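You operate a simulated robot arm through the tools that you are given. There is no shell and no other tool. Be economical: measure what you need, move in short steps, check, and stop when the job is done.

The job below is to be done with a simulated robot arm. You get a single attempt, and the scene is never put back.

Task
Test the AC socket at 100 W: plug in, AC on, start, stop, AC off, unplug.
Fine: the power station on the grey mat at the load tester, which stays on; plug back on its seat; leave the flap open and the knobs as set.

It is judged by the outcome, as a careful person would: the job done as asked, and still so three seconds after it is handed in. It fails if anything else is knocked over, pushed out of place, dropped, spilled or broken.

Robot
A 7-joint arm with a two-finger parallel gripper, fixed in place. Base frame: the origin is at the foot of the arm, x ahead of it, y to its left, z up; the work surface is at about z = 76. Readings come in cm, degrees, newtons and seconds.
With the tool pointing down near the work surface it reaches from about 34 to 78 cm from the base axis. Its first joint turns from -166.0 to 166.0 degrees. Payload 3.91 kg.
The tool frame sits at the grasp point between the pads (the TCP): z along the fingers, y along the line on which they close. The tips reach 3 cm beyond it. The gripper opens to 11 cm. The fingers are 2 cm wide and 1 cm thick; the gripper's body (4.8 by 11.2 cm) begins 5.5 cm behind the TCP.
Orientation is told as [roll, pitch, yaw] about the base's x, y, z axes, in that order, counted from this pose: with the fingers straight down and closing along the base's y, the tool's x points along the base's -x, its y along +y and its z along -z.

Tools
- The arm moves only by the tool play_rows. Its argument "increments" is a list that holds one entry, the list of rows, each a list of 7 numbers: the turn, a rotation vector about the base's x, y, z in degrees, then the shift along the base's x, y, z in cm, then the gripper command, from -1 (fully open) to 1 (shut), values between in proportion. In form: [[[rx, ry, rz, x, y, z, grip], ...]]. A call has 1 to 12 rows; each row shifts and turns the commanded pose from where the row before left it. Rows are played at 5 a second. More than 5 cm and 8.6 degrees between two rows, or a gripper value outside its range, and nothing of the call is played. Where a pose cannot be reached the arm comes as near as it can. A force on the tool above 40 N (or 10 N above the force at the start of the call, whichever is more), or a blocked arm, ends the call early, and 0.2 s more pass. Each finger travels about 15.3 cm/s and halts on what it meets, pressing with about 39 N; the grip force reading is that of the motor and also rises with nothing between the fingers. The clock runs only during rows and for 0.2 s after the last one: add rows that do not move to give the fingers time. It gives the time, the measured TCP pose, the force on the tool (base axes), the opening and the grip force at its end, in the units of the frame above (readings bear some noise), with the torque about the TCP (base axes, N m) and any sound that the robot's microphone picked up.
- Cameras (640 x 400 px; columns grow to the right, rows downward): "scene" is fixed at [21.97, -65.04, 133.72]; the picture's right is [0.98, -0.22, 0.00], its down [-0.05, -0.21, -0.98] and it looks along [0.21, 0.95, -0.21] (base axes); focal length 334 px, centre (320, 200). "wrist" rides on the gripper at [7.7, 0.7, -11.5] in the tool frame; the picture's right is [-0.09, 1.00, 0.00], its down [-0.80, -0.07, -0.59] and it looks along [-0.59, -0.05, 0.80] (tool axes); focal length 270 px, centre (320, 200). There is no depth. A picture from a camera that has moved, and an enlarged one, comes with that camera's place and axes in the base frame and with its lens.
- camera(camera): a new picture of that camera. The clock stands still meanwhile.
- slide_trunk(by): slides the trunk up (or, below 0, down) by that many cm; the arm rides with it, the base frame stays. It gives what a move gives, with no picture.
- enlarge(camera, box): a new picture of the part [left, top, right, bottom] of that camera's present view, enlarged. The clock stands still meanwhile.
- sign_off(): hands the job in; it is judged then, once.

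Go step by step. Nothing tells you positions but the pictures and the camera data: compare them with the known pose of the tool, close in by small moves and look again before you grip or let go. The budget is 120 turns and 68 pictures, counting those below and the enlarged ones. Unless the task says otherwise, let go and move clear before handing in, and close with one line.

The tools are called after "Request:" by a JSON object that holds its "fn" and its "kwargs". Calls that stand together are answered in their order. play_rows: Moves the arm, as the interface text tells. Its arguments: {"type":"object","properties":{"increments":{"type":"array","items":{"type":"array","items":{"type":"array","items":{"type":"number"}}}}},"required":["increments"]} The other tools are called the same way: slide_trunk (by) slides the trunk up or down; camera (camera) takes a picture; enlarge (camera, box) takes an enlarged picture of a part of a camera's view; sign_off () hands the job in.

At the start:

```text
time_s: 0.0
position: [36.05, 32.79, 125.14]
tcp_rot: [0.0, 0.0, 0.1]
wrist_force: [-0.7, -0.2, 0.0]
ft_torque: [-0.03, 0.0, -0.01]
gripper_width: 11.0
gripper_force: 0.1
trunk travel left (down, up): [-50.0, 11.0]
```

scene: 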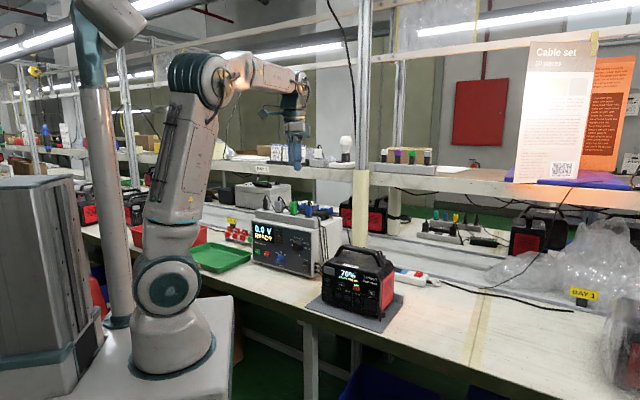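
wrist: 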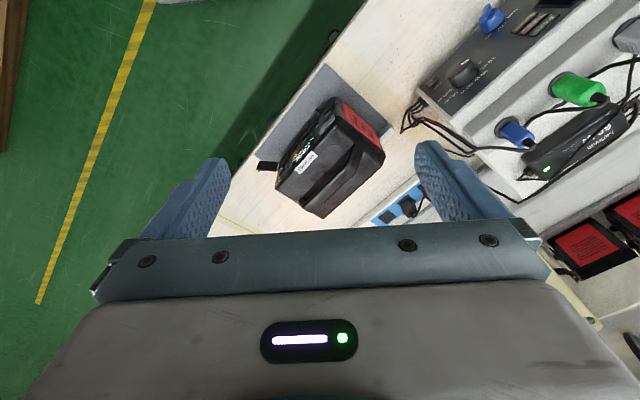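

I see the power station on a grey mat, with the load tester left of it showing "0.0 V READY". I'll enlarge both to read their controls.

Request:
{"fn": "enlarge", "kwargs": {"camera": "scene", "box": [300, 230, 440, 330]}}

Request:
{"fn": "enlarge", "kwargs": {"camera": "scene", "box": [220, 190, 350, 280]}}

Request:
{"fn": "enlarge", "kwargs": {"camera": "wrist", "box": [240, 0, 640, 250]}}

Request:
{"fn": "enlarge", "kwargs": {"camera": "scene", "box": [500, 30, 640, 190]}}

```text
4.00 times, centred on (370, 280) of scene
camera zoom: at [21.97, -65.04, 133.72], right [0.98, -0.22, 0.0], down [-0.05, -0.21, -0.98], along [0.21, 0.95, -0.21], focal length 1336 px, centre (120, -120)
```

zoom: 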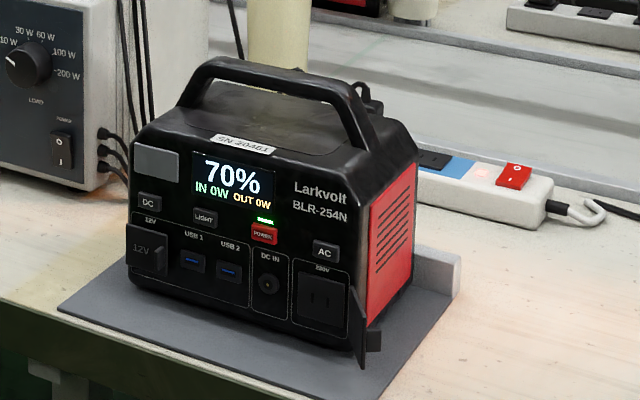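

```text
4.44 times, centred on (285, 235) of scene
camera zoom: at [21.97, -65.04, 133.72], right [0.98, -0.22, 0.0], down [-0.05, -0.21, -0.98], along [0.21, 0.95, -0.21], focal length 1485 px, centre (476, 44)
```

zoom: 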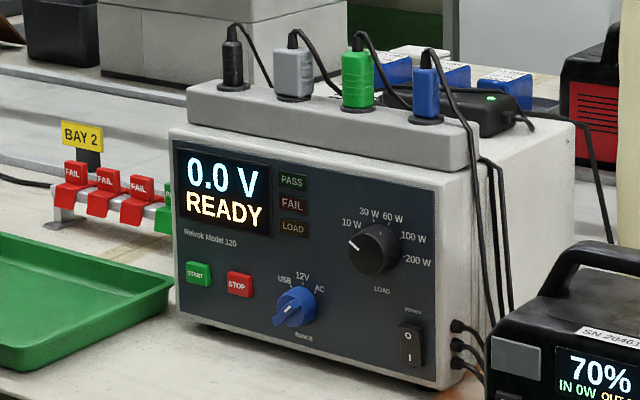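

```text
1.60 times, centred on (440, 125) of wrist
camera zoom: at [28.28, 33.42, 136.53], right [0.09, 1.0, 0.0], down [0.8, -0.07, 0.59], along [0.59, -0.05, -0.8], focal length 432 px, centre (128, 320)
```

zoom: 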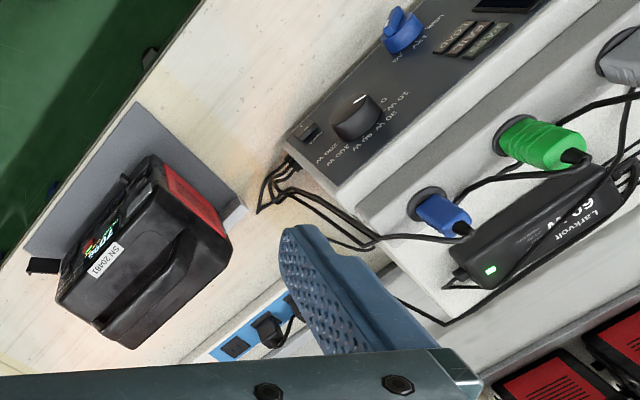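

```text
2.50 times, centred on (570, 110) of scene
camera zoom: at [21.97, -65.04, 133.72], right [0.98, -0.22, 0.0], down [-0.05, -0.21, -0.98], along [0.21, 0.95, -0.21], focal length 835 px, centre (-305, 425)
```

zoom: 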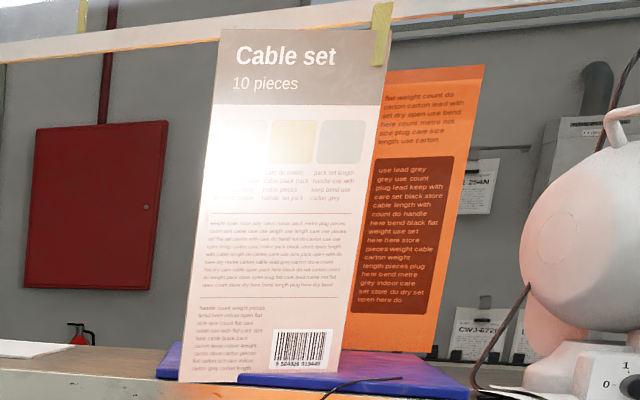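

The station's 230 V socket (flap open) is at its lower right, the tester has four plugs on top, and both fronts face about (-0.65,-0.76). I'll yaw the gripper to face them and look at the plugs and controls from nearer.

Request:
{"fn": "play_rows", "kwargs": {"increments": [[[0, 0, 8.3, -1, 1, 0, -1], [0, 0, 8.3, -1, 1, 0, -1], [0, 0, 8.3, -1, 1, 0, -1], [0, 0, 8.3, -1, 1, 0, -1], [0, 0, 8.3, -1, 1, 0, -1], [0, 0, 8.3, -1, 1, 0, -1]]]}}

Request:
{"fn": "camera", "kwargs": {"camera": "wrist"}}

```text
time_s: 1.4
position: [30.03, 38.71, 125.1]
tcp_rot: [0.1, 0.1, 50.0]
wrist_force: [0.2, -0.1, -0.3]
ft_torque: [0.01, -0.01, -0.01]
gripper_width: 10.97
gripper_force: 0.2
trunk travel left (down, up): [-50.0, 11.0]
```

```text
61 pictures are left
camera wrist: at [24.49, 33.31, 136.48], right [-0.71, 0.71, 0.0], down [0.57, 0.57, 0.59], along [0.42, 0.42, -0.8], focal length 270 px, centre (320, 200)
```

wrist: 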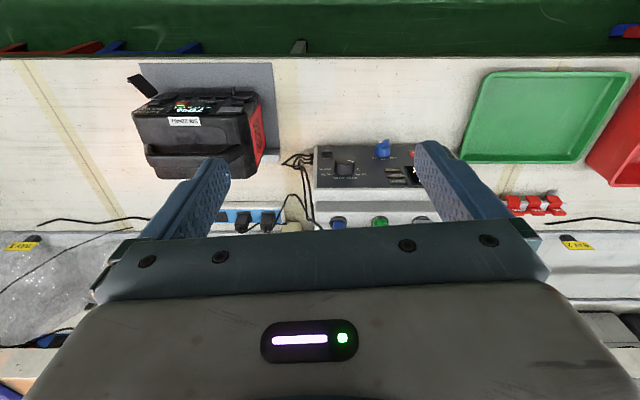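

The table, tester and station all lie at 45° to the base, so yaw 45 faces them squarely. I'm moving nearer to the tester for a clear view of the plugs and controls.

Request:
{"fn": "play_rows", "kwargs": {"increments": [[[0, 0, 0, -1, 3, -1, -1], [0, 0, 0, -1, 3, -1, -1], [0, 0, 0, -1, 3, -1, -1], [0, 0, 0, -1, 3, -1, -1], [0, 0, -5, -1, 1, -1, -1], [0, 0, 0, 0, 0, 0, -1]]]}}

Request:
{"fn": "camera", "kwargs": {"camera": "wrist"}}

```text
time_s: 2.8
position: [25.06, 51.65, 120.09]
tcp_rot: [-0.1, 0.0, 44.7]
wrist_force: [0.0, -0.3, -0.3]
ft_torque: [0.04, -0.01, -0.02]
gripper_width: 10.99
gripper_force: 0.0
trunk travel left (down, up): [-50.0, 11.0]
```

```text
60 pictures are left
camera wrist: at [19.03, 46.77, 131.46], right [-0.64, 0.77, 0.0], down [0.62, 0.51, 0.59], along [0.46, 0.38, -0.8], focal length 270 px, centre (320, 200)
```

wrist: 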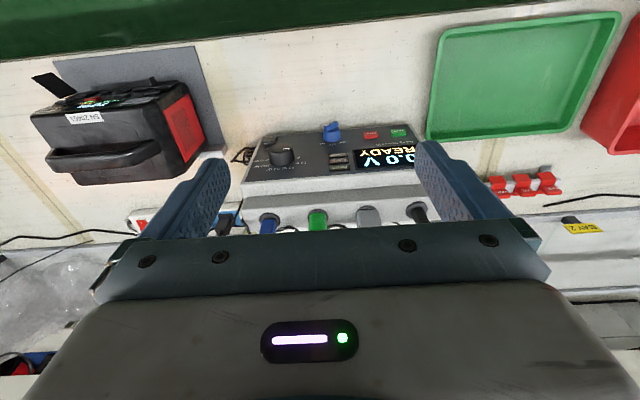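

The plugs are just above the gripper edge in this picture. I'll enlarge them from here and from the scene camera.

Request:
{"fn": "enlarge", "kwargs": {"camera": "wrist", "box": [225, 110, 445, 245]}}

Request:
{"fn": "enlarge", "kwargs": {"camera": "scene", "box": [252, 184, 332, 234]}}

Request:
{"fn": "enlarge", "kwargs": {"camera": "scene", "box": [355, 280, 405, 330]}}

```text
2.91 times, centred on (335, 178) of wrist
camera zoom: at [19.03, 46.77, 131.46], right [-0.64, 0.77, 0.0], down [0.62, 0.51, 0.59], along [0.46, 0.38, -0.8], focal length 786 px, centre (276, 266)
```

zoom: 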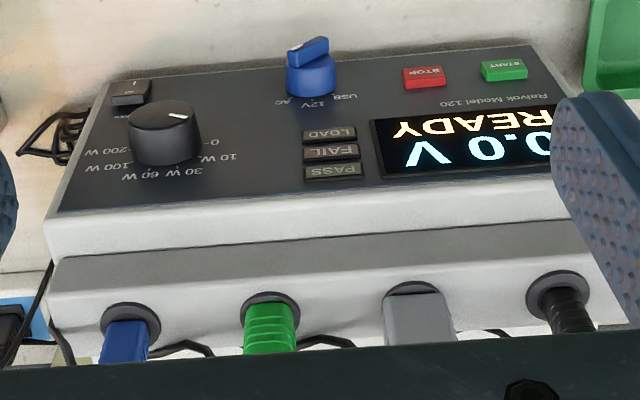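

```text
8.00 times, centred on (292, 209) of scene
camera zoom: at [21.97, -65.04, 133.72], right [0.98, -0.22, 0.0], down [-0.05, -0.21, -0.98], along [0.21, 0.95, -0.21], focal length 2672 px, centre (544, 128)
```

zoom: 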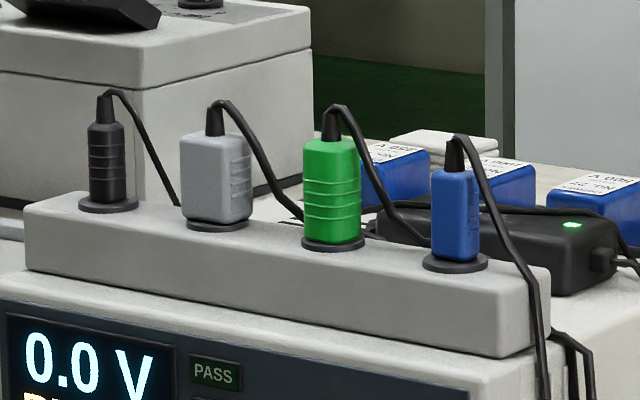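

```text
8.00 times, centred on (380, 305) of scene
camera zoom: at [21.97, -65.04, 133.72], right [0.98, -0.22, 0.0], down [-0.05, -0.21, -0.98], along [0.21, 0.95, -0.21], focal length 2672 px, centre (-160, -640)
```

zoom: 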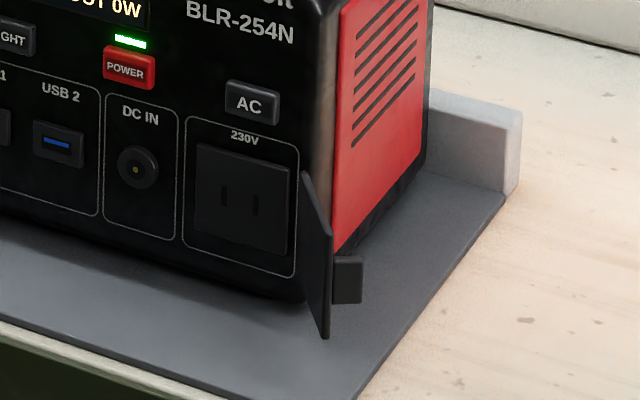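

Four plugs: black round, grey, green, blue; I need to know which has two flat blades, and how the knobs are set. I'll pitch the tool up so the wrist camera looks at the panel almost level.

Request:
{"fn": "play_rows", "kwargs": {"increments": [[[5.66, -5.66, 0, -1, -0.7, -3, -1], [5.66, -5.66, 0, -1, -0.7, -3, -1], [5.66, -5.66, 0, -1, -0.7, -3, -1], [5.66, -5.66, 0, -1, -0.7, -3, -1], [5.66, -5.66, 0, -1, -0.7, -3, -1], [0, 0, 0, 0, 0, 0, -1]]]}}

Request:
{"fn": "camera", "kwargs": {"camera": "wrist"}}

```text
time_s: 4.2
position: [19.95, 48.27, 105.06]
tcp_rot: [0.2, -40.0, 44.8]
wrist_force: [0.4, -0.2, -0.7]
ft_torque: [-0.01, -0.01, -0.01]
gripper_width: 10.98
gripper_force: 0.1
trunk travel left (down, up): [-50.0, 11.0]
```

```text
56 pictures are left
camera wrist: at [10.11, 39.36, 108.82], right [-0.66, 0.75, 0.06], down [0.22, 0.11, 0.97], along [0.72, 0.65, -0.23], focal length 270 px, centre (320, 200)
```

wrist: 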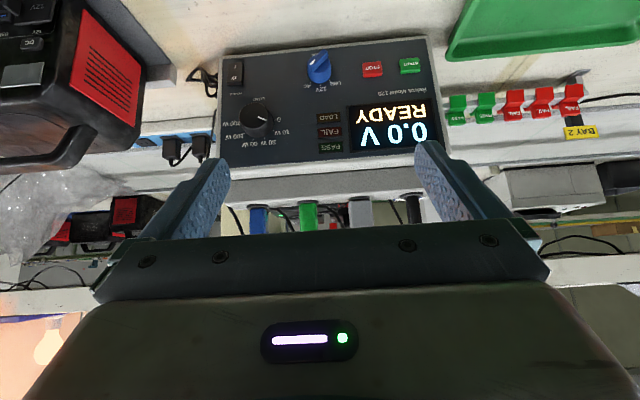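

Request:
{"fn": "enlarge", "kwargs": {"camera": "wrist", "box": [215, 35, 445, 180]}}

Request:
{"fn": "enlarge", "kwargs": {"camera": "wrist", "box": [220, 170, 440, 240]}}

```text
2.76 times, centred on (330, 108) of wrist
camera zoom: at [10.11, 39.36, 108.82], right [-0.66, 0.75, 0.06], down [0.22, 0.11, 0.97], along [0.72, 0.65, -0.23], focal length 746 px, centre (292, 455)
```

zoom: 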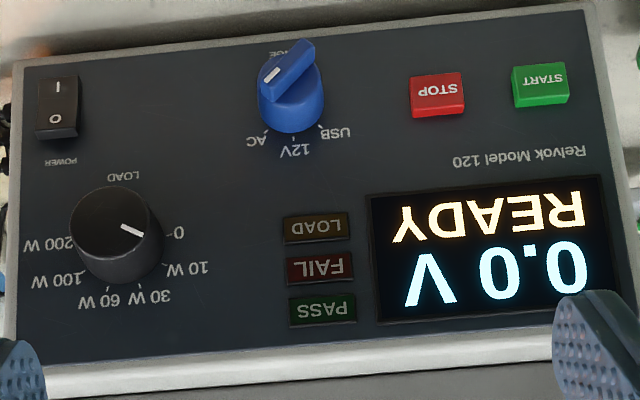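

```text
2.91 times, centred on (330, 205) of wrist
camera zoom: at [10.11, 39.36, 108.82], right [-0.66, 0.75, 0.06], down [0.22, 0.11, 0.97], along [0.72, 0.65, -0.23], focal length 786 px, centre (291, 186)
```

zoom: 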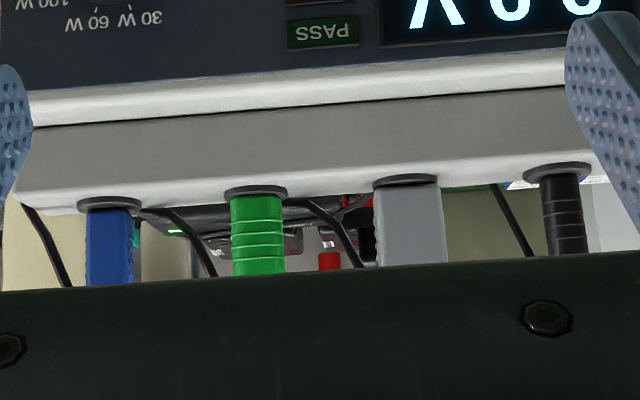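

The range knob's white mark seems to point to AC, while the load knob sits at 10 W, two steps of three short of 100 W. I'll verify both with tighter enlargements.

Request:
{"fn": "enlarge", "kwargs": {"camera": "wrist", "box": [225, 45, 345, 160]}}

Request:
{"fn": "enlarge", "kwargs": {"camera": "scene", "box": [270, 230, 320, 265]}}

```text
3.48 times, centred on (285, 102) of wrist
camera zoom: at [10.11, 39.36, 108.82], right [-0.66, 0.75, 0.06], down [0.22, 0.11, 0.97], along [0.72, 0.65, -0.23], focal length 940 px, centre (442, 539)
```

zoom: 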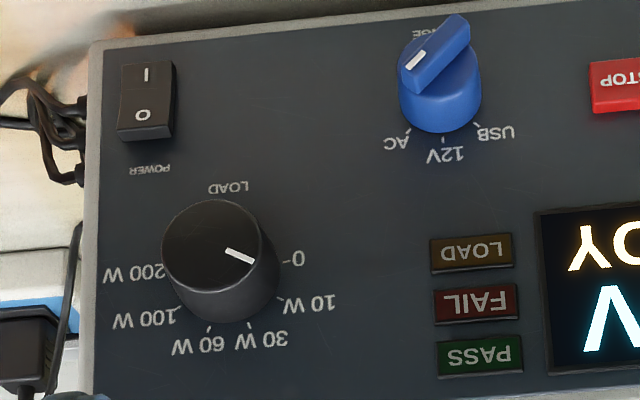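

```text
11.43 times, centred on (295, 248) of scene
camera zoom: at [21.97, -65.04, 133.72], right [0.98, -0.22, 0.0], down [-0.05, -0.21, -0.98], along [0.21, 0.95, -0.21], focal length 3818 px, centre (606, -343)
```

zoom: 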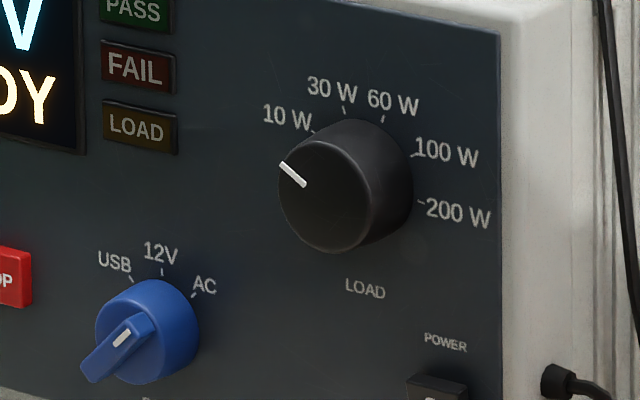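

The range is already at AC; the load knob is at 10 W and must turn about 120° clockwise. I place its face at n≈65.9, s≈11.2, z≈89.4 (n into the panel, s leftwards), so I'll level the tool in front of it and pre-roll -60°.

Request:
{"fn": "play_rows", "kwargs": {"increments": [[[5.05, -5.05, 0, 1.67, -0.1, -2.23, -0.3], [5.05, -5.05, 0, 1.67, -0.1, -2.23, -0.3], [5.05, -5.05, 0, 1.67, -0.1, -2.23, -0.3], [5.05, -5.05, 0, 1.67, -0.1, -2.23, -0.3], [5.05, -5.05, 0, 1.67, -0.1, -2.23, -0.3], [5.05, -5.05, 0, 1.67, -0.1, -2.23, -0.3], [5.05, -5.05, 0, 1.67, -0.1, -2.23, -0.3], [0, 0, 0, 0, 0, 0, -0.3]]]}}

Request:
{"fn": "camera", "kwargs": {"camera": "wrist"}}

```text
time_s: 6.0
position: [31.58, 47.63, 89.42]
tcp_rot: [105.0, -89.9, -59.9]
wrist_force: [-0.3, 0.3, 0.3]
ft_torque: [0.02, 0.01, 0.01]
gripper_width: 7.14
gripper_force: 0.0
trunk travel left (down, up): [-50.0, 11.0]
```

```text
51 pictures are left
camera wrist: at [23.06, 40.0, 81.69], right [-0.71, 0.7, 0.09], down [-0.37, -0.47, 0.8], along [0.61, 0.53, 0.59], focal length 270 px, centre (320, 200)
```

wrist: 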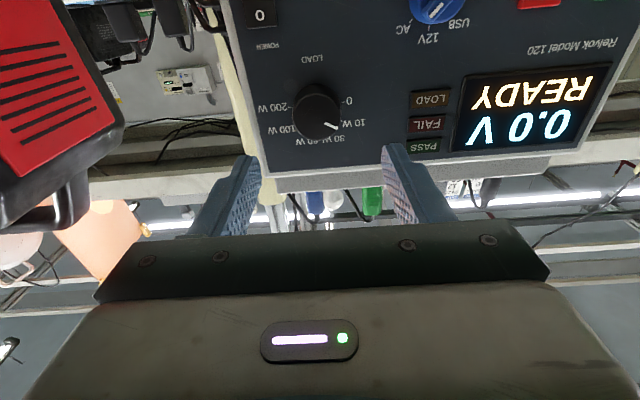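

The tool is level in front of the load knob. I'll enlarge to refine the knob centre before moving in.

Request:
{"fn": "enlarge", "kwargs": {"camera": "wrist", "box": [250, 60, 390, 150]}}

```text
4.44 times, centred on (320, 105) of wrist
camera zoom: at [23.06, 40.0, 81.69], right [-0.71, 0.7, 0.09], down [-0.37, -0.47, 0.8], along [0.61, 0.53, 0.59], focal length 1201 px, centre (320, 622)
```

zoom: 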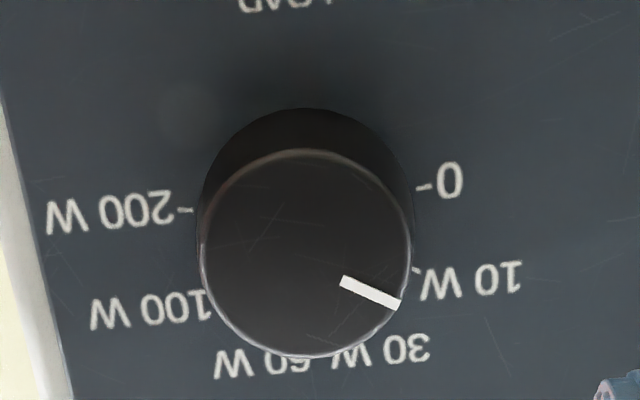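

Knob centre is s≈11.0, z≈89.2, diameter ≈3.8 cm, with marks 40° apart. I'll roll -60°, then advance until the tips straddle the knob.

Request:
{"fn": "play_rows", "kwargs": {"increments": [[[-5.3, -5.3, 0, 0.03, -0.03, -0.03, -0.3], [-5.3, -5.3, 0, 0.03, -0.03, -0.03, -0.3], [-5.3, -5.3, 0, 0.03, -0.03, -0.03, -0.3], [-5.3, -5.3, 0, 0.03, -0.03, -0.03, -0.3], [-5.3, -5.3, 0, 0.03, -0.03, -0.03, -0.3], [-5.3, -5.3, 0, 0.03, -0.03, -0.03, -0.3], [-5.3, -5.3, 0, 0.03, -0.03, -0.03, -0.3], [-5.3, -5.3, 0, 0.03, -0.03, -0.03, -0.3], [0, 0, 0, 1.8, 1.8, 0, -0.3], [0, 0, 0, 1.8, 1.8, 0, -0.3], [0, 0, 0, 0, 0, 0, -0.3]]]}}

Request:
{"fn": "camera", "kwargs": {"camera": "wrist"}}

Request:
{"fn": "enlarge", "kwargs": {"camera": "scene", "box": [220, 180, 340, 280]}}

```text
time_s: 8.4
position: [35.52, 51.03, 89.17]
tcp_rot: [-90.0, -30.2, 135.1]
wrist_force: [-0.3, -0.4, 0.1]
ft_torque: [0.01, 0.01, 0.0]
gripper_width: 7.15
gripper_force: 0.1
trunk travel left (down, up): [-50.0, 11.0]
```

```text
49 pictures are left
camera wrist: at [31.88, 38.4, 84.82], right [-0.41, 0.41, -0.82], down [-0.88, 0.04, 0.46], along [0.22, 0.91, 0.34], focal length 270 px, centre (320, 200)
```

wrist: 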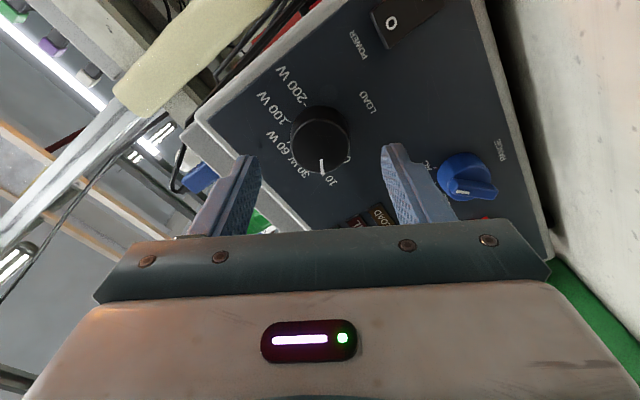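

```text
4.00 times, centred on (280, 230) of scene
camera zoom: at [21.97, -65.04, 133.72], right [0.98, -0.22, 0.0], down [-0.05, -0.21, -0.98], along [0.21, 0.95, -0.21], focal length 1336 px, centre (480, 80)
```

zoom: 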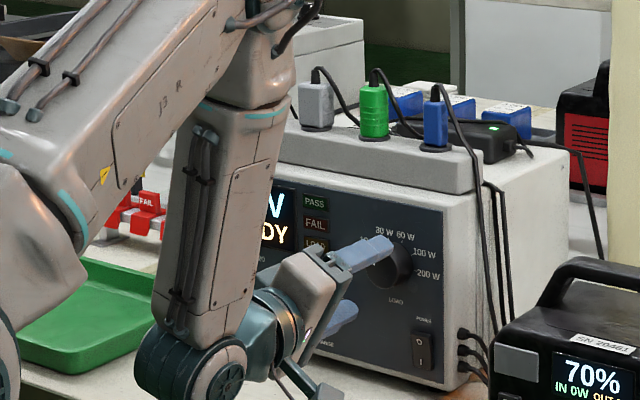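

The fingers straddle the knob line with nothing else in their path. I'll advance 2.8 cm and close gently on it.

Request:
{"fn": "play_rows", "kwargs": {"increments": [[[0, 0, 0, 1.0, 1.0, 0, -0.3], [0, 0, 0, 0.98, 0.98, 0, -0.3], [0, 0, 0, 0, 0, 0, -0.3], [0, 0, 0, 0, 0, 0, 0.6], [0, 0, 0, 0, 0, 0, 0.6], [0, 0, 0, 0, 0, 0, 0.6]]]}}

Request:
{"fn": "camera", "kwargs": {"camera": "wrist"}}

```text
time_s: 9.8
position: [37.44, 52.82, 89.32]
tcp_rot: [-90.1, -30.2, 134.9]
wrist_force: [1.6, -0.7, 4.0]
ft_torque: [0.06, -0.06, -0.14]
gripper_width: 3.97
gripper_force: 44.2
trunk travel left (down, up): [-50.0, 11.0]
```

```text
47 pictures are left
camera wrist: at [33.83, 40.31, 84.78], right [-0.41, 0.41, -0.82], down [-0.88, 0.04, 0.46], along [0.23, 0.91, 0.34], focal length 270 px, centre (320, 200)
```

wrist: 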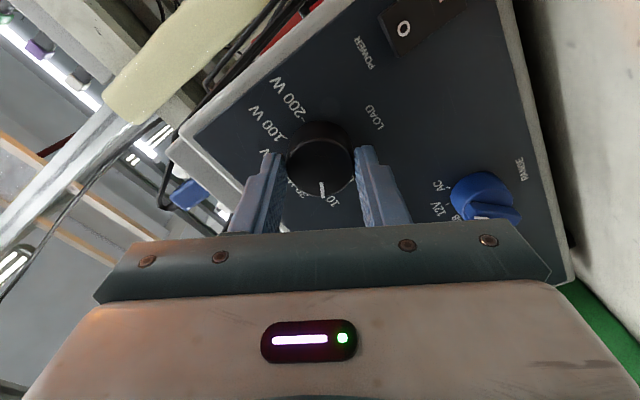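

The knob is held (3.97 cm). Now turning clockwise 120° in 15 steps, first 80° and then a check.

Request:
{"fn": "play_rows", "kwargs": {"increments": [[[5.66, 5.66, 0, 0, 0, 0, 0.6], [5.66, 5.66, 0, 0, 0, 0, 0.6], [5.66, 5.66, 0, 0, 0, 0, 0.6], [5.66, 5.66, 0, 0, 0, 0, 0.6], [5.66, 5.66, 0, 0, 0, 0, 0.6], [5.66, 5.66, 0, 0, 0, 0, 0.6], [5.66, 5.66, 0, 0, 0, 0, 0.6], [5.66, 5.66, 0, 0, 0, 0, 0.6], [5.66, 5.66, 0, 0, 0, 0, 0.6], [5.66, 5.66, 0, 0, 0, 0, 0.6]]]}}

Request:
{"fn": "camera", "kwargs": {"camera": "wrist"}}

```text
time_s: 11.9
position: [37.19, 53.05, 89.27]
tcp_rot: [84.3, -75.7, -42.4]
wrist_force: [23.3, -11.7, -6.0]
ft_torque: [0.17, -0.15, -1.08]
gripper_width: 3.98
gripper_force: 44.9
out of reach, approached as far as the arm can: row 9, 10
trunk travel left (down, up): [-50.0, 11.0]
stopped in row 10: the force on the tool passed its limit at 56 N (the readings are from after the stop); the commanded pose is now the measured one
```

```text
46 pictures are left
camera wrist: at [26.91, 47.18, 82.3], right [-0.63, 0.71, 0.33], down [-0.25, -0.58, 0.77], along [0.74, 0.4, 0.54], focal length 270 px, centre (320, 200)
```

wrist: 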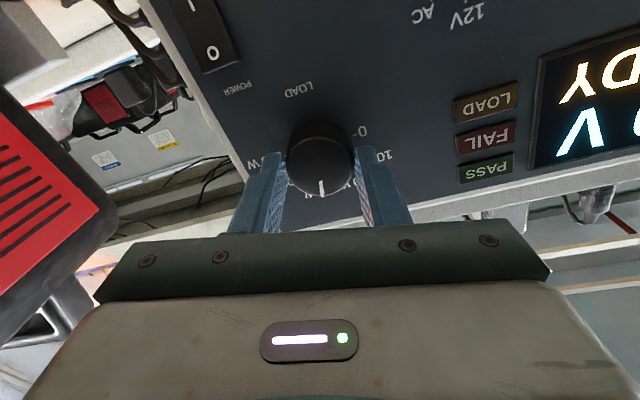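

The wrist reached its limit at about +14°, so the knob is near 60 W. I'll release, back off, roll back to regrip at a negative roll.

Request:
{"fn": "play_rows", "kwargs": {"increments": [[[0, 0, 0, 0, 0, 0, -0.3], [0, 0, 0, 0, 0, 0, -0.3], [0, 0, 0, 0, 0, 0, -0.3], [0, 0, 0, -1.5, -1.5, 0, -0.3], [0, 0, 0, -1.5, -1.5, 0, -0.3], [0, 0, 0, 0, 0, 0, -0.3]]]}}

Request:
{"fn": "camera", "kwargs": {"camera": "wrist"}}

```text
time_s: 13.3
position: [33.31, 50.6, 89.5]
tcp_rot: [84.7, -75.6, -41.7]
wrist_force: [0.4, 0.7, 0.6]
ft_torque: [-0.02, 0.01, 0.03]
gripper_width: 7.17
gripper_force: 0.1
trunk travel left (down, up): [-50.0, 11.0]
```

```text
45 pictures are left
camera wrist: at [23.17, 44.45, 82.42], right [-0.64, 0.69, 0.33], down [-0.24, -0.59, 0.77], along [0.73, 0.41, 0.54], focal length 270 px, centre (320, 200)
```

wrist: 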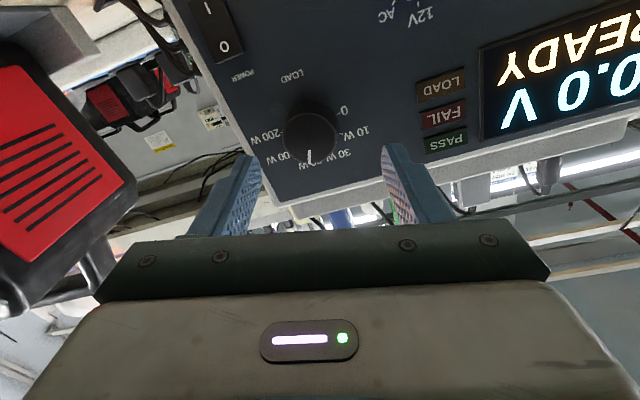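

The knob now points to about 60 W, needing about 40° more. I'll correct the small skew, roll back to -50°, and straddle the knob again.

Request:
{"fn": "play_rows", "kwargs": {"increments": [[[0.92, -0.92, 1.8, 0.1, -0.1, -0.05, -0.3], [-5.68, -5.68, 0, 0.1, -0.1, -0.03, -0.3], [-5.68, -5.68, 0, 0.1, -0.1, -0.03, -0.3], [-5.68, -5.68, 0, 0.1, -0.1, -0.03, -0.3], [-5.68, -5.68, 0, 0.1, -0.1, -0.03, -0.3], [-5.68, -5.68, 0, 0.1, -0.1, -0.03, -0.3], [-5.68, -5.68, 0, 0.1, -0.1, -0.03, -0.3], [-5.68, -5.68, 0, 0.1, -0.1, -0.03, -0.3], [-5.68, -5.68, 0, 0.05, -0.05, -0.03, -0.3], [0, 0, 0, 0, 0, 0, -0.3]]]}}

Request:
{"fn": "camera", "kwargs": {"camera": "wrist"}}

```text
time_s: 15.5
position: [33.82, 50.14, 89.58]
tcp_rot: [-90.2, -40.0, 135.0]
wrist_force: [0.9, 1.1, 0.1]
ft_torque: [-0.02, 0.0, 0.0]
gripper_width: 7.14
gripper_force: 0.0
out of reach, approached as far as the arm can: row 1
trunk travel left (down, up): [-50.0, 11.0]
```

```text
44 pictures are left
camera wrist: at [29.46, 38.17, 84.03], right [-0.5, 0.5, -0.71], down [-0.82, -0.02, 0.57], along [0.27, 0.86, 0.42], focal length 270 px, centre (320, 200)
```

wrist: 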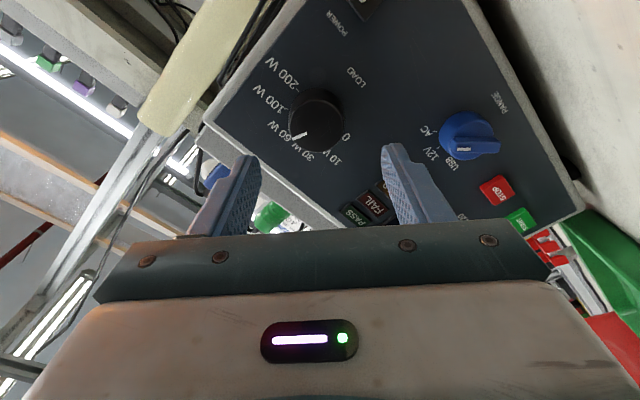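

Alignment is good. Now advance, grip, and turn 40° clockwise.

Request:
{"fn": "play_rows", "kwargs": {"increments": [[[0, 0, 0, 1.4, 0.6, -0.35, -0.3], [0, 0, 0, 1.2, 1.2, 0, -0.3], [0, 0, 0, 1.03, 1.03, 0, -0.3], [0, 0, 0, 0, 0, 0, 0.6], [0, 0, 0, 0, 0, 0, 0.6], [0, 0, 0, 0, 0, 0, 0.6], [5.66, 5.66, 0, 0, 0, 0, 0.6], [5.66, 5.66, 0, 0, 0, 0, 0.6], [5.66, 5.66, 0, 0, 0, 0, 0.6], [5.66, 5.66, 0, 0, 0, 0, 0.6], [5.66, 5.66, 0, 0, 0, 0, 0.6], [0, 0, 0, 0, 0, 0, 0.6]]]}}

Request:
{"fn": "enlarge", "kwargs": {"camera": "wrist", "box": [240, 60, 400, 220]}}

```text
time_s: 18.1
position: [37.33, 52.95, 89.19]
tcp_rot: [-90.2, -80.2, 135.1]
wrist_force: [8.2, 4.3, 5.5]
ft_torque: [0.48, -0.46, 0.06]
gripper_width: 3.96
gripper_force: 45.1
trunk travel left (down, up): [-50.0, 11.0]
```

```text
2.50 times, centred on (320, 140) of wrist
camera zoom: at [29.72, 44.42, 81.44], right [-0.7, 0.71, -0.08], down [-0.47, -0.37, 0.8], along [0.54, 0.6, 0.59], focal length 676 px, centre (320, 350)
```

zoom: 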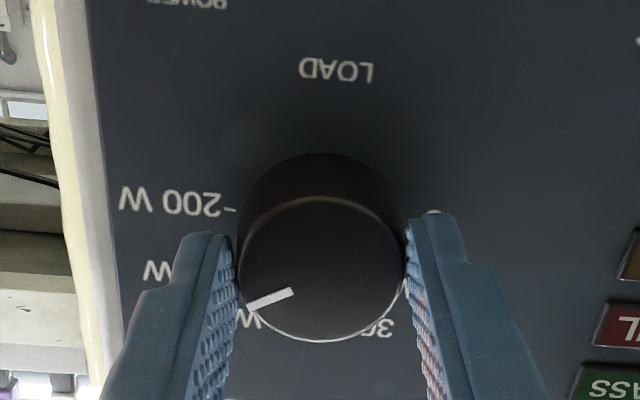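

The mark is now the mirror of the 10 W position, i.e. 100 W. I'll release, back off and verify.

Request:
{"fn": "play_rows", "kwargs": {"increments": [[[0, 0, 0, 0, 0, 0, -0.3], [0, 0, 0, 0, 0, 0, -0.3], [0, 0, 0, 0, 0, 0, -0.3], [0, 0, 0, -2, -2, 0, -0.3], [0, 0, 0, -2, -2, 0, -0.3], [0, 0, 0, 0, 0, 0, -0.3]]]}}

Request:
{"fn": "enlarge", "kwargs": {"camera": "wrist", "box": [200, 0, 600, 250]}}

```text
time_s: 19.5
position: [33.2, 48.96, 89.29]
tcp_rot: [-90.2, -80.1, 135.2]
wrist_force: [-0.6, 0.1, 0.1]
ft_torque: [-0.01, 0.02, -0.03]
gripper_width: 7.16
gripper_force: 0.0
trunk travel left (down, up): [-50.0, 11.0]
```

```text
1.60 times, centred on (400, 125) of wrist
camera zoom: at [25.6, 40.34, 81.47], right [-0.7, 0.71, -0.08], down [-0.47, -0.37, 0.8], along [0.53, 0.6, 0.59], focal length 432 px, centre (192, 320)
```

zoom: 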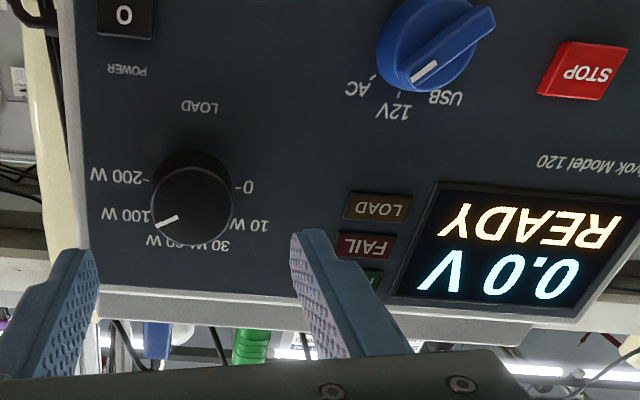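

The load knob is at 100 W and the range at AC. Now I'll raise the arm and roll to φ=-90° so the fingers will close front-to-back on a plug (clearing the flap later), then look at the plugs.

Request:
{"fn": "play_rows", "kwargs": {"increments": [[[-5.66, -5.66, 0, -0.5, 0, 3, -0.3], [-5.66, -5.66, 0, -0.5, 0, 3, -0.3], [-5.66, -5.66, 0, -0.5, 0, 3, -0.3], [-5.66, -5.66, 0, -0.5, 0, 3, -0.3], [-5.66, -5.66, 0, -0.5, 0, 3, -0.3], [-5.66, -5.66, 0, -0.5, 0, 3, -0.3], [-5.66, -5.66, 0, -0.5, 0, 3, -0.3], [-5.66, -5.66, 0, -0.5, 0, 3, -0.3], [-5.66, -5.66, 0, -0.5, 0, 3, -0.3], [-5.59, -5.59, 0, -0.5, 0, 3, -0.3], [0, 0, 0, 0, 0, 0, -0.3]]]}}

Request:
{"fn": "play_rows", "kwargs": {"increments": [[[-5.66, 5.66, 0, 0, 0.5, 0, -0.3], [-5.66, 5.66, 0, 0, 0.5, 0, -0.3], [-5.66, 5.66, 0, 0, 0.5, 0, -0.3], [-5.66, 5.66, 0, 0, 0.5, 0, -0.3], [-5.66, 5.66, 0, 0, 0.5, 0, -0.3], [-5.66, 5.66, 0, 0, 0.5, 0, -0.3], [-5.66, 5.66, 0, 0, 0.5, 0, -0.3], [-5.66, 5.66, 0, 0, 0.5, 0, -0.3], [0, 0, 0, 0, 0, 0, -0.3]]]}}

Request:
{"fn": "camera", "kwargs": {"camera": "wrist"}}

```text
time_s: 21.9
position: [28.46, 48.92, 119.3]
tcp_rot: [-90.1, 0.0, 135.1]
wrist_force: [0.0, -0.1, 0.5]
ft_torque: [-0.01, -0.01, 0.02]
gripper_width: 7.14
gripper_force: 0.1
trunk travel left (down, up): [-50.0, 11.0]
```

```text
time_s: 23.9
position: [28.27, 52.99, 119.31]
tcp_rot: [-25.9, -0.1, 134.9]
wrist_force: [0.5, -0.2, 0.8]
ft_torque: [0.01, -0.02, 0.02]
gripper_width: 7.14
gripper_force: 0.1
trunk travel left (down, up): [-50.0, 11.0]
```

```text
41 pictures are left
camera wrist: at [29.76, 43.48, 129.16], right [-0.7, -0.57, -0.44], down [-0.7, 0.43, 0.57], along [-0.14, 0.7, -0.7], focal length 270 px, centre (320, 200)
```

wrist: 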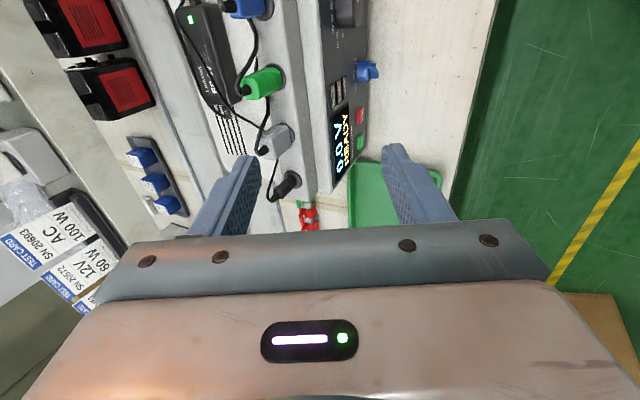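

Now the plugs, cables and some test cards on the bench behind are visible. I'll enlarge them.

Request:
{"fn": "enlarge", "kwargs": {"camera": "wrist", "box": [170, 0, 390, 230]}}

Request:
{"fn": "enlarge", "kwargs": {"camera": "wrist", "box": [0, 170, 140, 310]}}

```text
1.74 times, centred on (280, 115) of wrist
camera zoom: at [29.76, 43.48, 129.16], right [-0.7, -0.57, -0.44], down [-0.7, 0.43, 0.57], along [-0.14, 0.7, -0.7], focal length 470 px, centre (390, 348)
```

zoom: 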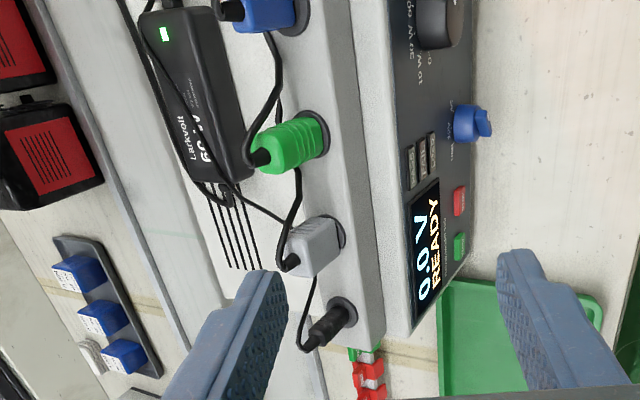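

```text
2.86 times, centred on (70, 240) of wrist
camera zoom: at [29.76, 43.48, 129.16], right [-0.7, -0.57, -0.44], down [-0.7, 0.43, 0.57], along [-0.14, 0.7, -0.7], focal length 772 px, centre (1034, 86)
```

zoom: 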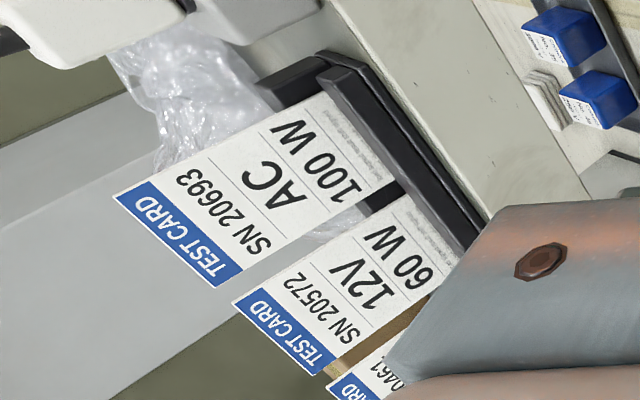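

Grey (boxy, ribbed) looks like the AC plug; the black one seems to belong to the charger. I'll go above the grey plug with fingers down, closing front-to-back.

Request:
{"fn": "play_rows", "kwargs": {"increments": [[[-4.53, 4.53, 0, 1.43, 3.8, 0, -0.3], [-4.53, 4.53, 0, 1.43, 3.8, 0, -0.3], [-4.53, 4.53, 0, 1.43, 3.8, 0, -0.3], [-4.53, 4.53, 0, 1.43, 3.8, 0, -0.3], [0, 0, 0, 0, 0, -1, -0.3], [0, 0, 0, 0, 0, 0, -0.3]]]}}

Request:
{"fn": "camera", "kwargs": {"camera": "wrist"}}

Request:
{"fn": "enlarge", "kwargs": {"camera": "scene", "box": [240, 140, 340, 240]}}

```text
time_s: 25.3
position: [31.37, 62.0, 113.02]
tcp_rot: [-0.3, 0.1, 134.9]
wrist_force: [0.2, 0.8, 0.3]
ft_torque: [-0.05, -0.01, 0.03]
gripper_width: 7.14
gripper_force: 0.0
out of reach, approached as far as the arm can: row 3, 4
trunk travel left (down, up): [-50.0, 11.0]
```

```text
38 pictures are left
camera wrist: at [36.31, 55.98, 124.44], right [-0.77, -0.64, -0.01], down [-0.52, 0.62, 0.59], along [-0.38, 0.46, -0.81], focal length 270 px, centre (320, 200)
```

wrist: 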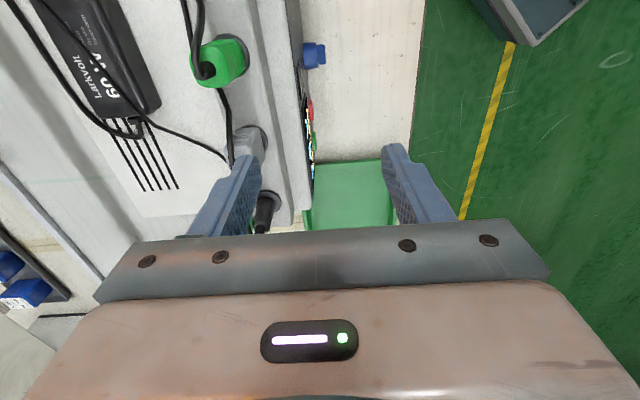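

```text
4.00 times, centred on (290, 190) of scene
camera zoom: at [21.97, -65.04, 133.72], right [0.98, -0.22, 0.0], down [-0.05, -0.21, -0.98], along [0.21, 0.95, -0.21], focal length 1336 px, centre (440, 240)
```

zoom: 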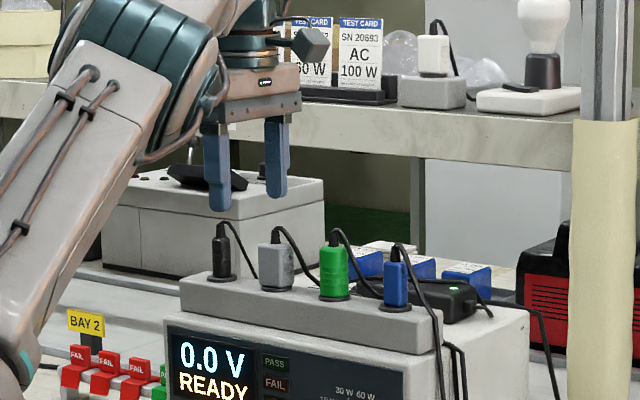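

The straight-down pose runs out of reach at this height, so I'll raise the trunk by 11 cm, which brings the plugs lower relative to the arm.

Request:
{"fn": "slide_trunk", "kwargs": {"by": 11}}

Request:
{"fn": "play_rows", "kwargs": {"increments": [[[0, 0, 0, 0, 0, -4, -0.3], [0, 0, 0, 0, 0, -4, -0.3], [0, 0, 0, 0, 0, -3, -0.3], [0, 0, 0, 0.9, 2, 0, -0.3], [0, 0, 0, 0.9, 2, 0, -0.3], [0, 0, 0, 0.83, 2.2, 0, -0.3], [0, 0, 0, 0, 0, 0, -0.3]]]}}

Request:
{"fn": "camera", "kwargs": {"camera": "wrist"}}

```text
time_s: 26.7
position: [31.48, 61.24, 124.29]
tcp_rot: [-0.5, 0.1, 134.8]
wrist_force: [-0.9, -0.2, 0.6]
ft_torque: [-0.02, -0.03, -0.01]
gripper_width: 7.16
gripper_force: 0.0
trunk travel left (down, up): [-61.0, 0.0]
```

```text
time_s: 28.3
position: [34.06, 65.78, 113.12]
tcp_rot: [-0.4, 0.0, 134.9]
wrist_force: [0.2, 0.6, 0.4]
ft_torque: [-0.01, 0.0, -0.01]
gripper_width: 7.15
gripper_force: 0.2
out of reach, approached as far as the arm can: row 6
trunk travel left (down, up): [-61.0, 0.0]
```

```text
36 pictures are left
camera wrist: at [38.9, 59.81, 124.49], right [-0.77, -0.64, -0.01], down [-0.52, 0.61, 0.59], along [-0.38, 0.46, -0.8], focal length 270 px, centre (320, 200)
```

wrist: 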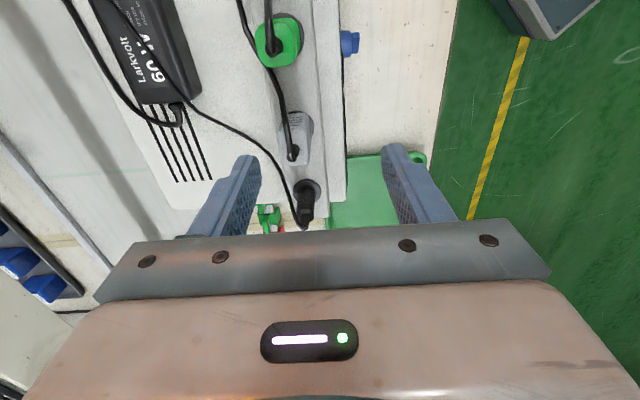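

The black plug's cable does go to the charger, and the grey plug sits at about (34.6, 68.1). I'll descend partway while closing in horizontally.

Request:
{"fn": "play_rows", "kwargs": {"increments": [[[0, 0, 0, 0, 0, -2, -0.3], [0, 0, 0, 0.1, 0.8, -1, -0.3], [0, 0, 0, 0.2, 0.8, -1, -0.3], [0, 0, 0, 0.2, 0.72, -1, -0.3], [0, 0, 0, 0, 0, 0, -0.3]]]}}

Request:
{"fn": "camera", "kwargs": {"camera": "wrist"}}

```text
time_s: 29.5
position: [33.86, 66.88, 107.94]
tcp_rot: [-0.4, 0.0, 134.9]
wrist_force: [-0.6, -0.9, 0.8]
ft_torque: [-0.04, 0.02, 0.0]
gripper_width: 7.14
gripper_force: 0.1
out of reach, approached as far as the arm can: row 3, 4
trunk travel left (down, up): [-61.0, 0.0]
```

```text
35 pictures are left
camera wrist: at [38.67, 60.85, 119.3], right [-0.77, -0.64, -0.01], down [-0.52, 0.61, 0.6], along [-0.38, 0.46, -0.8], focal length 270 px, centre (320, 200)
```

wrist: 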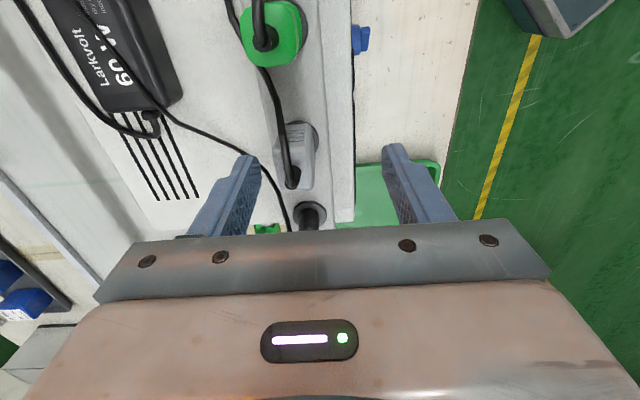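

The grey plug lies 1.4 cm beyond the present TCP, and reach grows as I go down. Both fingers already clear the plug, so I'll descend further and push forward.

Request:
{"fn": "play_rows", "kwargs": {"increments": [[[0, 0, 0, 0, 0, -1.2, -0.3], [0, 0, 0, 0.1, 0.3, -1.2, -0.3], [0, 0, 0, 0.2, 0.5, -1, -0.3], [0, 0, 0, 0, 0, 0, -0.3]]]}}

Request:
{"fn": "camera", "kwargs": {"camera": "wrist"}}

Request:
{"fn": "enlarge", "kwargs": {"camera": "scene", "box": [250, 160, 330, 240]}}

```text
time_s: 30.5
position: [33.98, 67.28, 104.59]
tcp_rot: [-0.6, 0.0, 134.8]
wrist_force: [0.1, -0.2, 0.0]
ft_torque: [-0.02, 0.01, 0.01]
gripper_width: 7.14
gripper_force: 0.1
out of reach, approached as far as the arm can: row 3
trunk travel left (down, up): [-61.0, 0.0]
```

```text
34 pictures are left
camera wrist: at [38.78, 61.25, 115.9], right [-0.77, -0.64, -0.01], down [-0.52, 0.61, 0.6], along [-0.38, 0.46, -0.8], focal length 270 px, centre (320, 200)
```

wrist: 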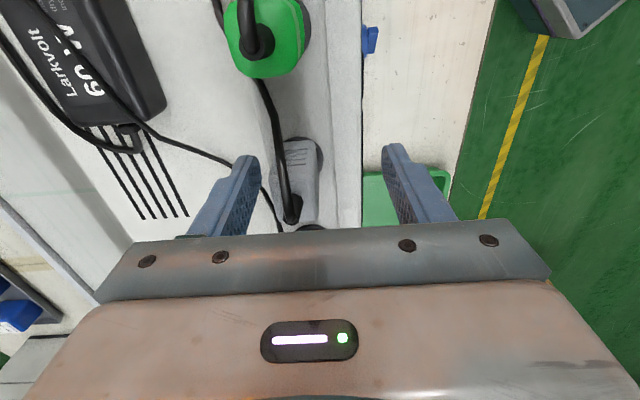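

```text
5.00 times, centred on (290, 200) of scene
camera zoom: at [21.97, -65.04, 133.72], right [0.98, -0.22, 0.0], down [-0.05, -0.21, -0.98], along [0.21, 0.95, -0.21], focal length 1670 px, centre (470, 200)
```

zoom: 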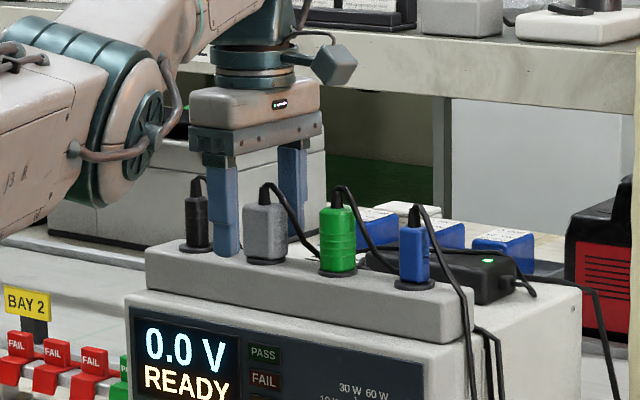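

The TCP is about 0.9 cm short of the plug's centre. A 2.5° forward tilt plus a small shift to the right should bring the plug to the middle.

Request:
{"fn": "play_rows", "kwargs": {"increments": [[[1.77, -1.77, 0, 0.64, -0.64, -0.3, -0.3], [0, 0, 0, 0, 0, -0.4, -0.3], [0, 0, 0, 0, 0, 0, -0.3]]]}}

Request:
{"fn": "camera", "kwargs": {"camera": "wrist"}}

```text
time_s: 31.3
position: [35.0, 67.79, 103.94]
tcp_rot: [-3.0, 0.1, 134.8]
wrist_force: [-0.6, -0.2, 0.2]
ft_torque: [-0.02, 0.0, -0.03]
gripper_width: 7.14
gripper_force: 0.1
out of reach, approached as far as the arm can: row 1
trunk travel left (down, up): [-61.0, 0.0]
```

```text
32 pictures are left
camera wrist: at [39.54, 61.39, 115.26], right [-0.77, -0.64, -0.05], down [-0.54, 0.6, 0.6], along [-0.35, 0.49, -0.8], focal length 270 px, centre (320, 200)
```

wrist: 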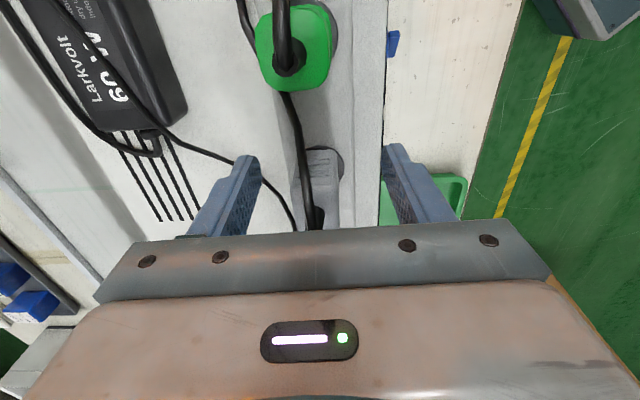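

The plug is now centred between the fingers, with tips about 1 cm above its collar. Closing on it.

Request:
{"fn": "play_rows", "kwargs": {"increments": [[[0, 0, 0, 0, 0, 0, 0.8], [0, 0, 0, 0, 0, 0, 0.8], [0, 0, 0, 0, 0, 0, 0.8], [0, 0, 0, 0, 0, 0, 0.8]]]}}

Request:
{"fn": "play_rows", "kwargs": {"increments": [[[0, 0, 0, 0, 0, 1, 0.8], [0, 0, 0, 0, 0, 1, 0.8], [0, 0, 0, 0, 0, 1.5, 0.8], [0, 0, 0, 0, 0, 1.5, 0.8], [0, 0, 0, 0, 0, 0, 0.8]]]}}

Request:
{"fn": "enlarge", "kwargs": {"camera": "scene", "box": [250, 160, 330, 240]}}

```text
time_s: 32.3
position: [35.01, 67.85, 103.96]
tcp_rot: [-2.9, 0.0, 134.7]
wrist_force: [0.0, -0.1, 0.7]
ft_torque: [0.05, -0.02, 0.0]
gripper_width: 2.33
gripper_force: 39.2
trunk travel left (down, up): [-61.0, 0.0]
```

```text
time_s: 33.5
position: [34.73, 67.18, 108.94]
tcp_rot: [-3.1, 0.0, 134.8]
wrist_force: [-0.3, 1.3, -1.0]
ft_torque: [-0.01, -0.02, 0.02]
gripper_width: 2.29
gripper_force: 39.1
out of reach, approached as far as the arm can: row 4
trunk travel left (down, up): [-61.0, 0.0]
```

```text
5.00 times, centred on (290, 200) of scene
camera zoom: at [21.97, -65.04, 133.72], right [0.98, -0.22, 0.0], down [-0.05, -0.21, -0.98], along [0.21, 0.95, -0.21], focal length 1670 px, centre (470, 200)
```

zoom: 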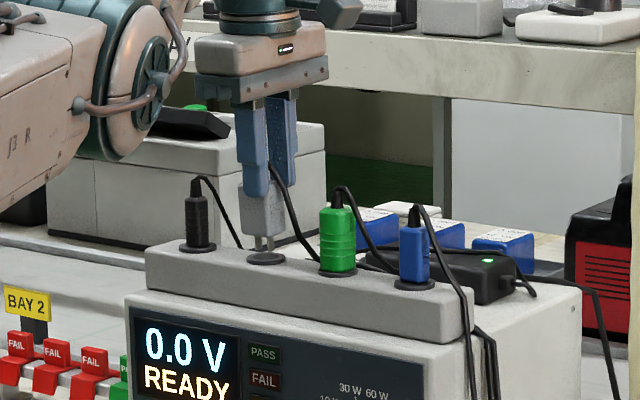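

Two flat blades confirm this is the AC plug, but it looks as if the fingers slid up on it during the pull. I'll check with the wrist camera.

Request:
{"fn": "camera", "kwargs": {"camera": "wrist"}}

Request:
{"fn": "enlarge", "kwargs": {"camera": "scene", "box": [270, 175, 310, 215]}}

```text
30 pictures are left
camera wrist: at [39.23, 60.83, 120.24], right [-0.77, -0.64, -0.05], down [-0.54, 0.6, 0.6], along [-0.35, 0.49, -0.8], focal length 270 px, centre (320, 200)
```

wrist: 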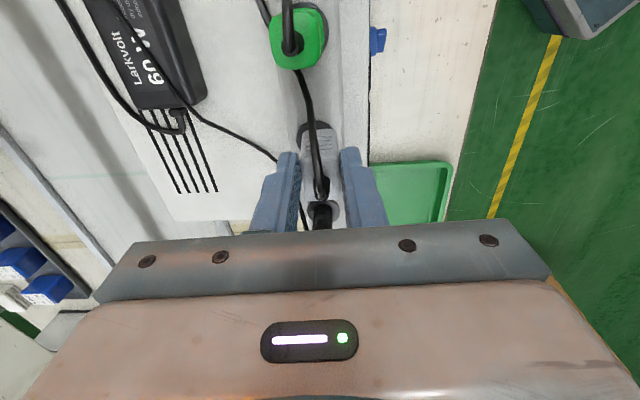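

```text
10.00 times, centred on (290, 195) of scene
camera zoom: at [21.97, -65.04, 133.72], right [0.98, -0.22, 0.0], down [-0.05, -0.21, -0.98], along [0.21, 0.95, -0.21], focal length 3340 px, centre (620, 250)
```

zoom: 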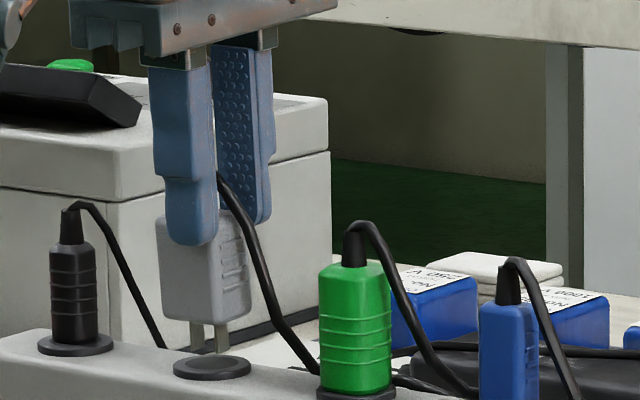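

The fingers did slip about 2.3 cm up the plug. I'll lower again so the plug goes back onto its seat, reopen a little, regrip deep, and pull slowly.

Request:
{"fn": "play_rows", "kwargs": {"increments": [[[0, 0, 0, 0.1, 0.25, -1, 0.8], [0, 0, 0, 0.1, 0.25, -0.8, 0.8], [0, 0, 0, 0, 0, -0.5, 0.8], [0, 0, 0, 0, 0, 0, 0.8], [0, 0, 0, 0, 0, 0, 0.3], [0, 0, 0, 0, 0, 0, 0.3]]]}}

Request:
{"fn": "enlarge", "kwargs": {"camera": "scene", "box": [265, 170, 315, 220]}}

```text
time_s: 34.9
position: [34.9, 67.81, 106.47]
tcp_rot: [-2.9, 0.1, 134.8]
wrist_force: [0.2, 0.4, 0.7]
ft_torque: [-0.03, 0.0, -0.03]
gripper_width: 3.84
gripper_force: 0.1
trunk travel left (down, up): [-61.0, 0.0]
```

```text
8.00 times, centred on (290, 195) of scene
camera zoom: at [21.97, -65.04, 133.72], right [0.98, -0.22, 0.0], down [-0.05, -0.21, -0.98], along [0.21, 0.95, -0.21], focal length 2672 px, centre (560, 240)
```

zoom: 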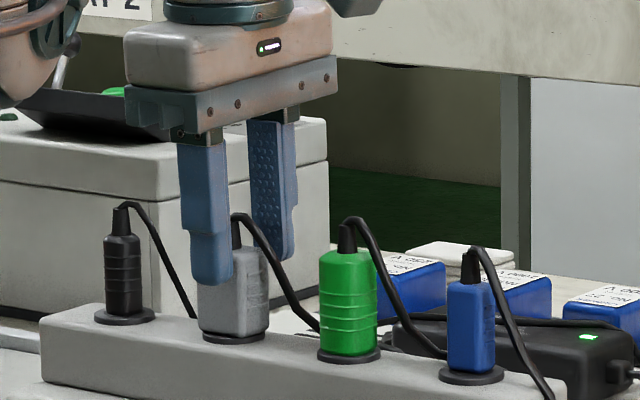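

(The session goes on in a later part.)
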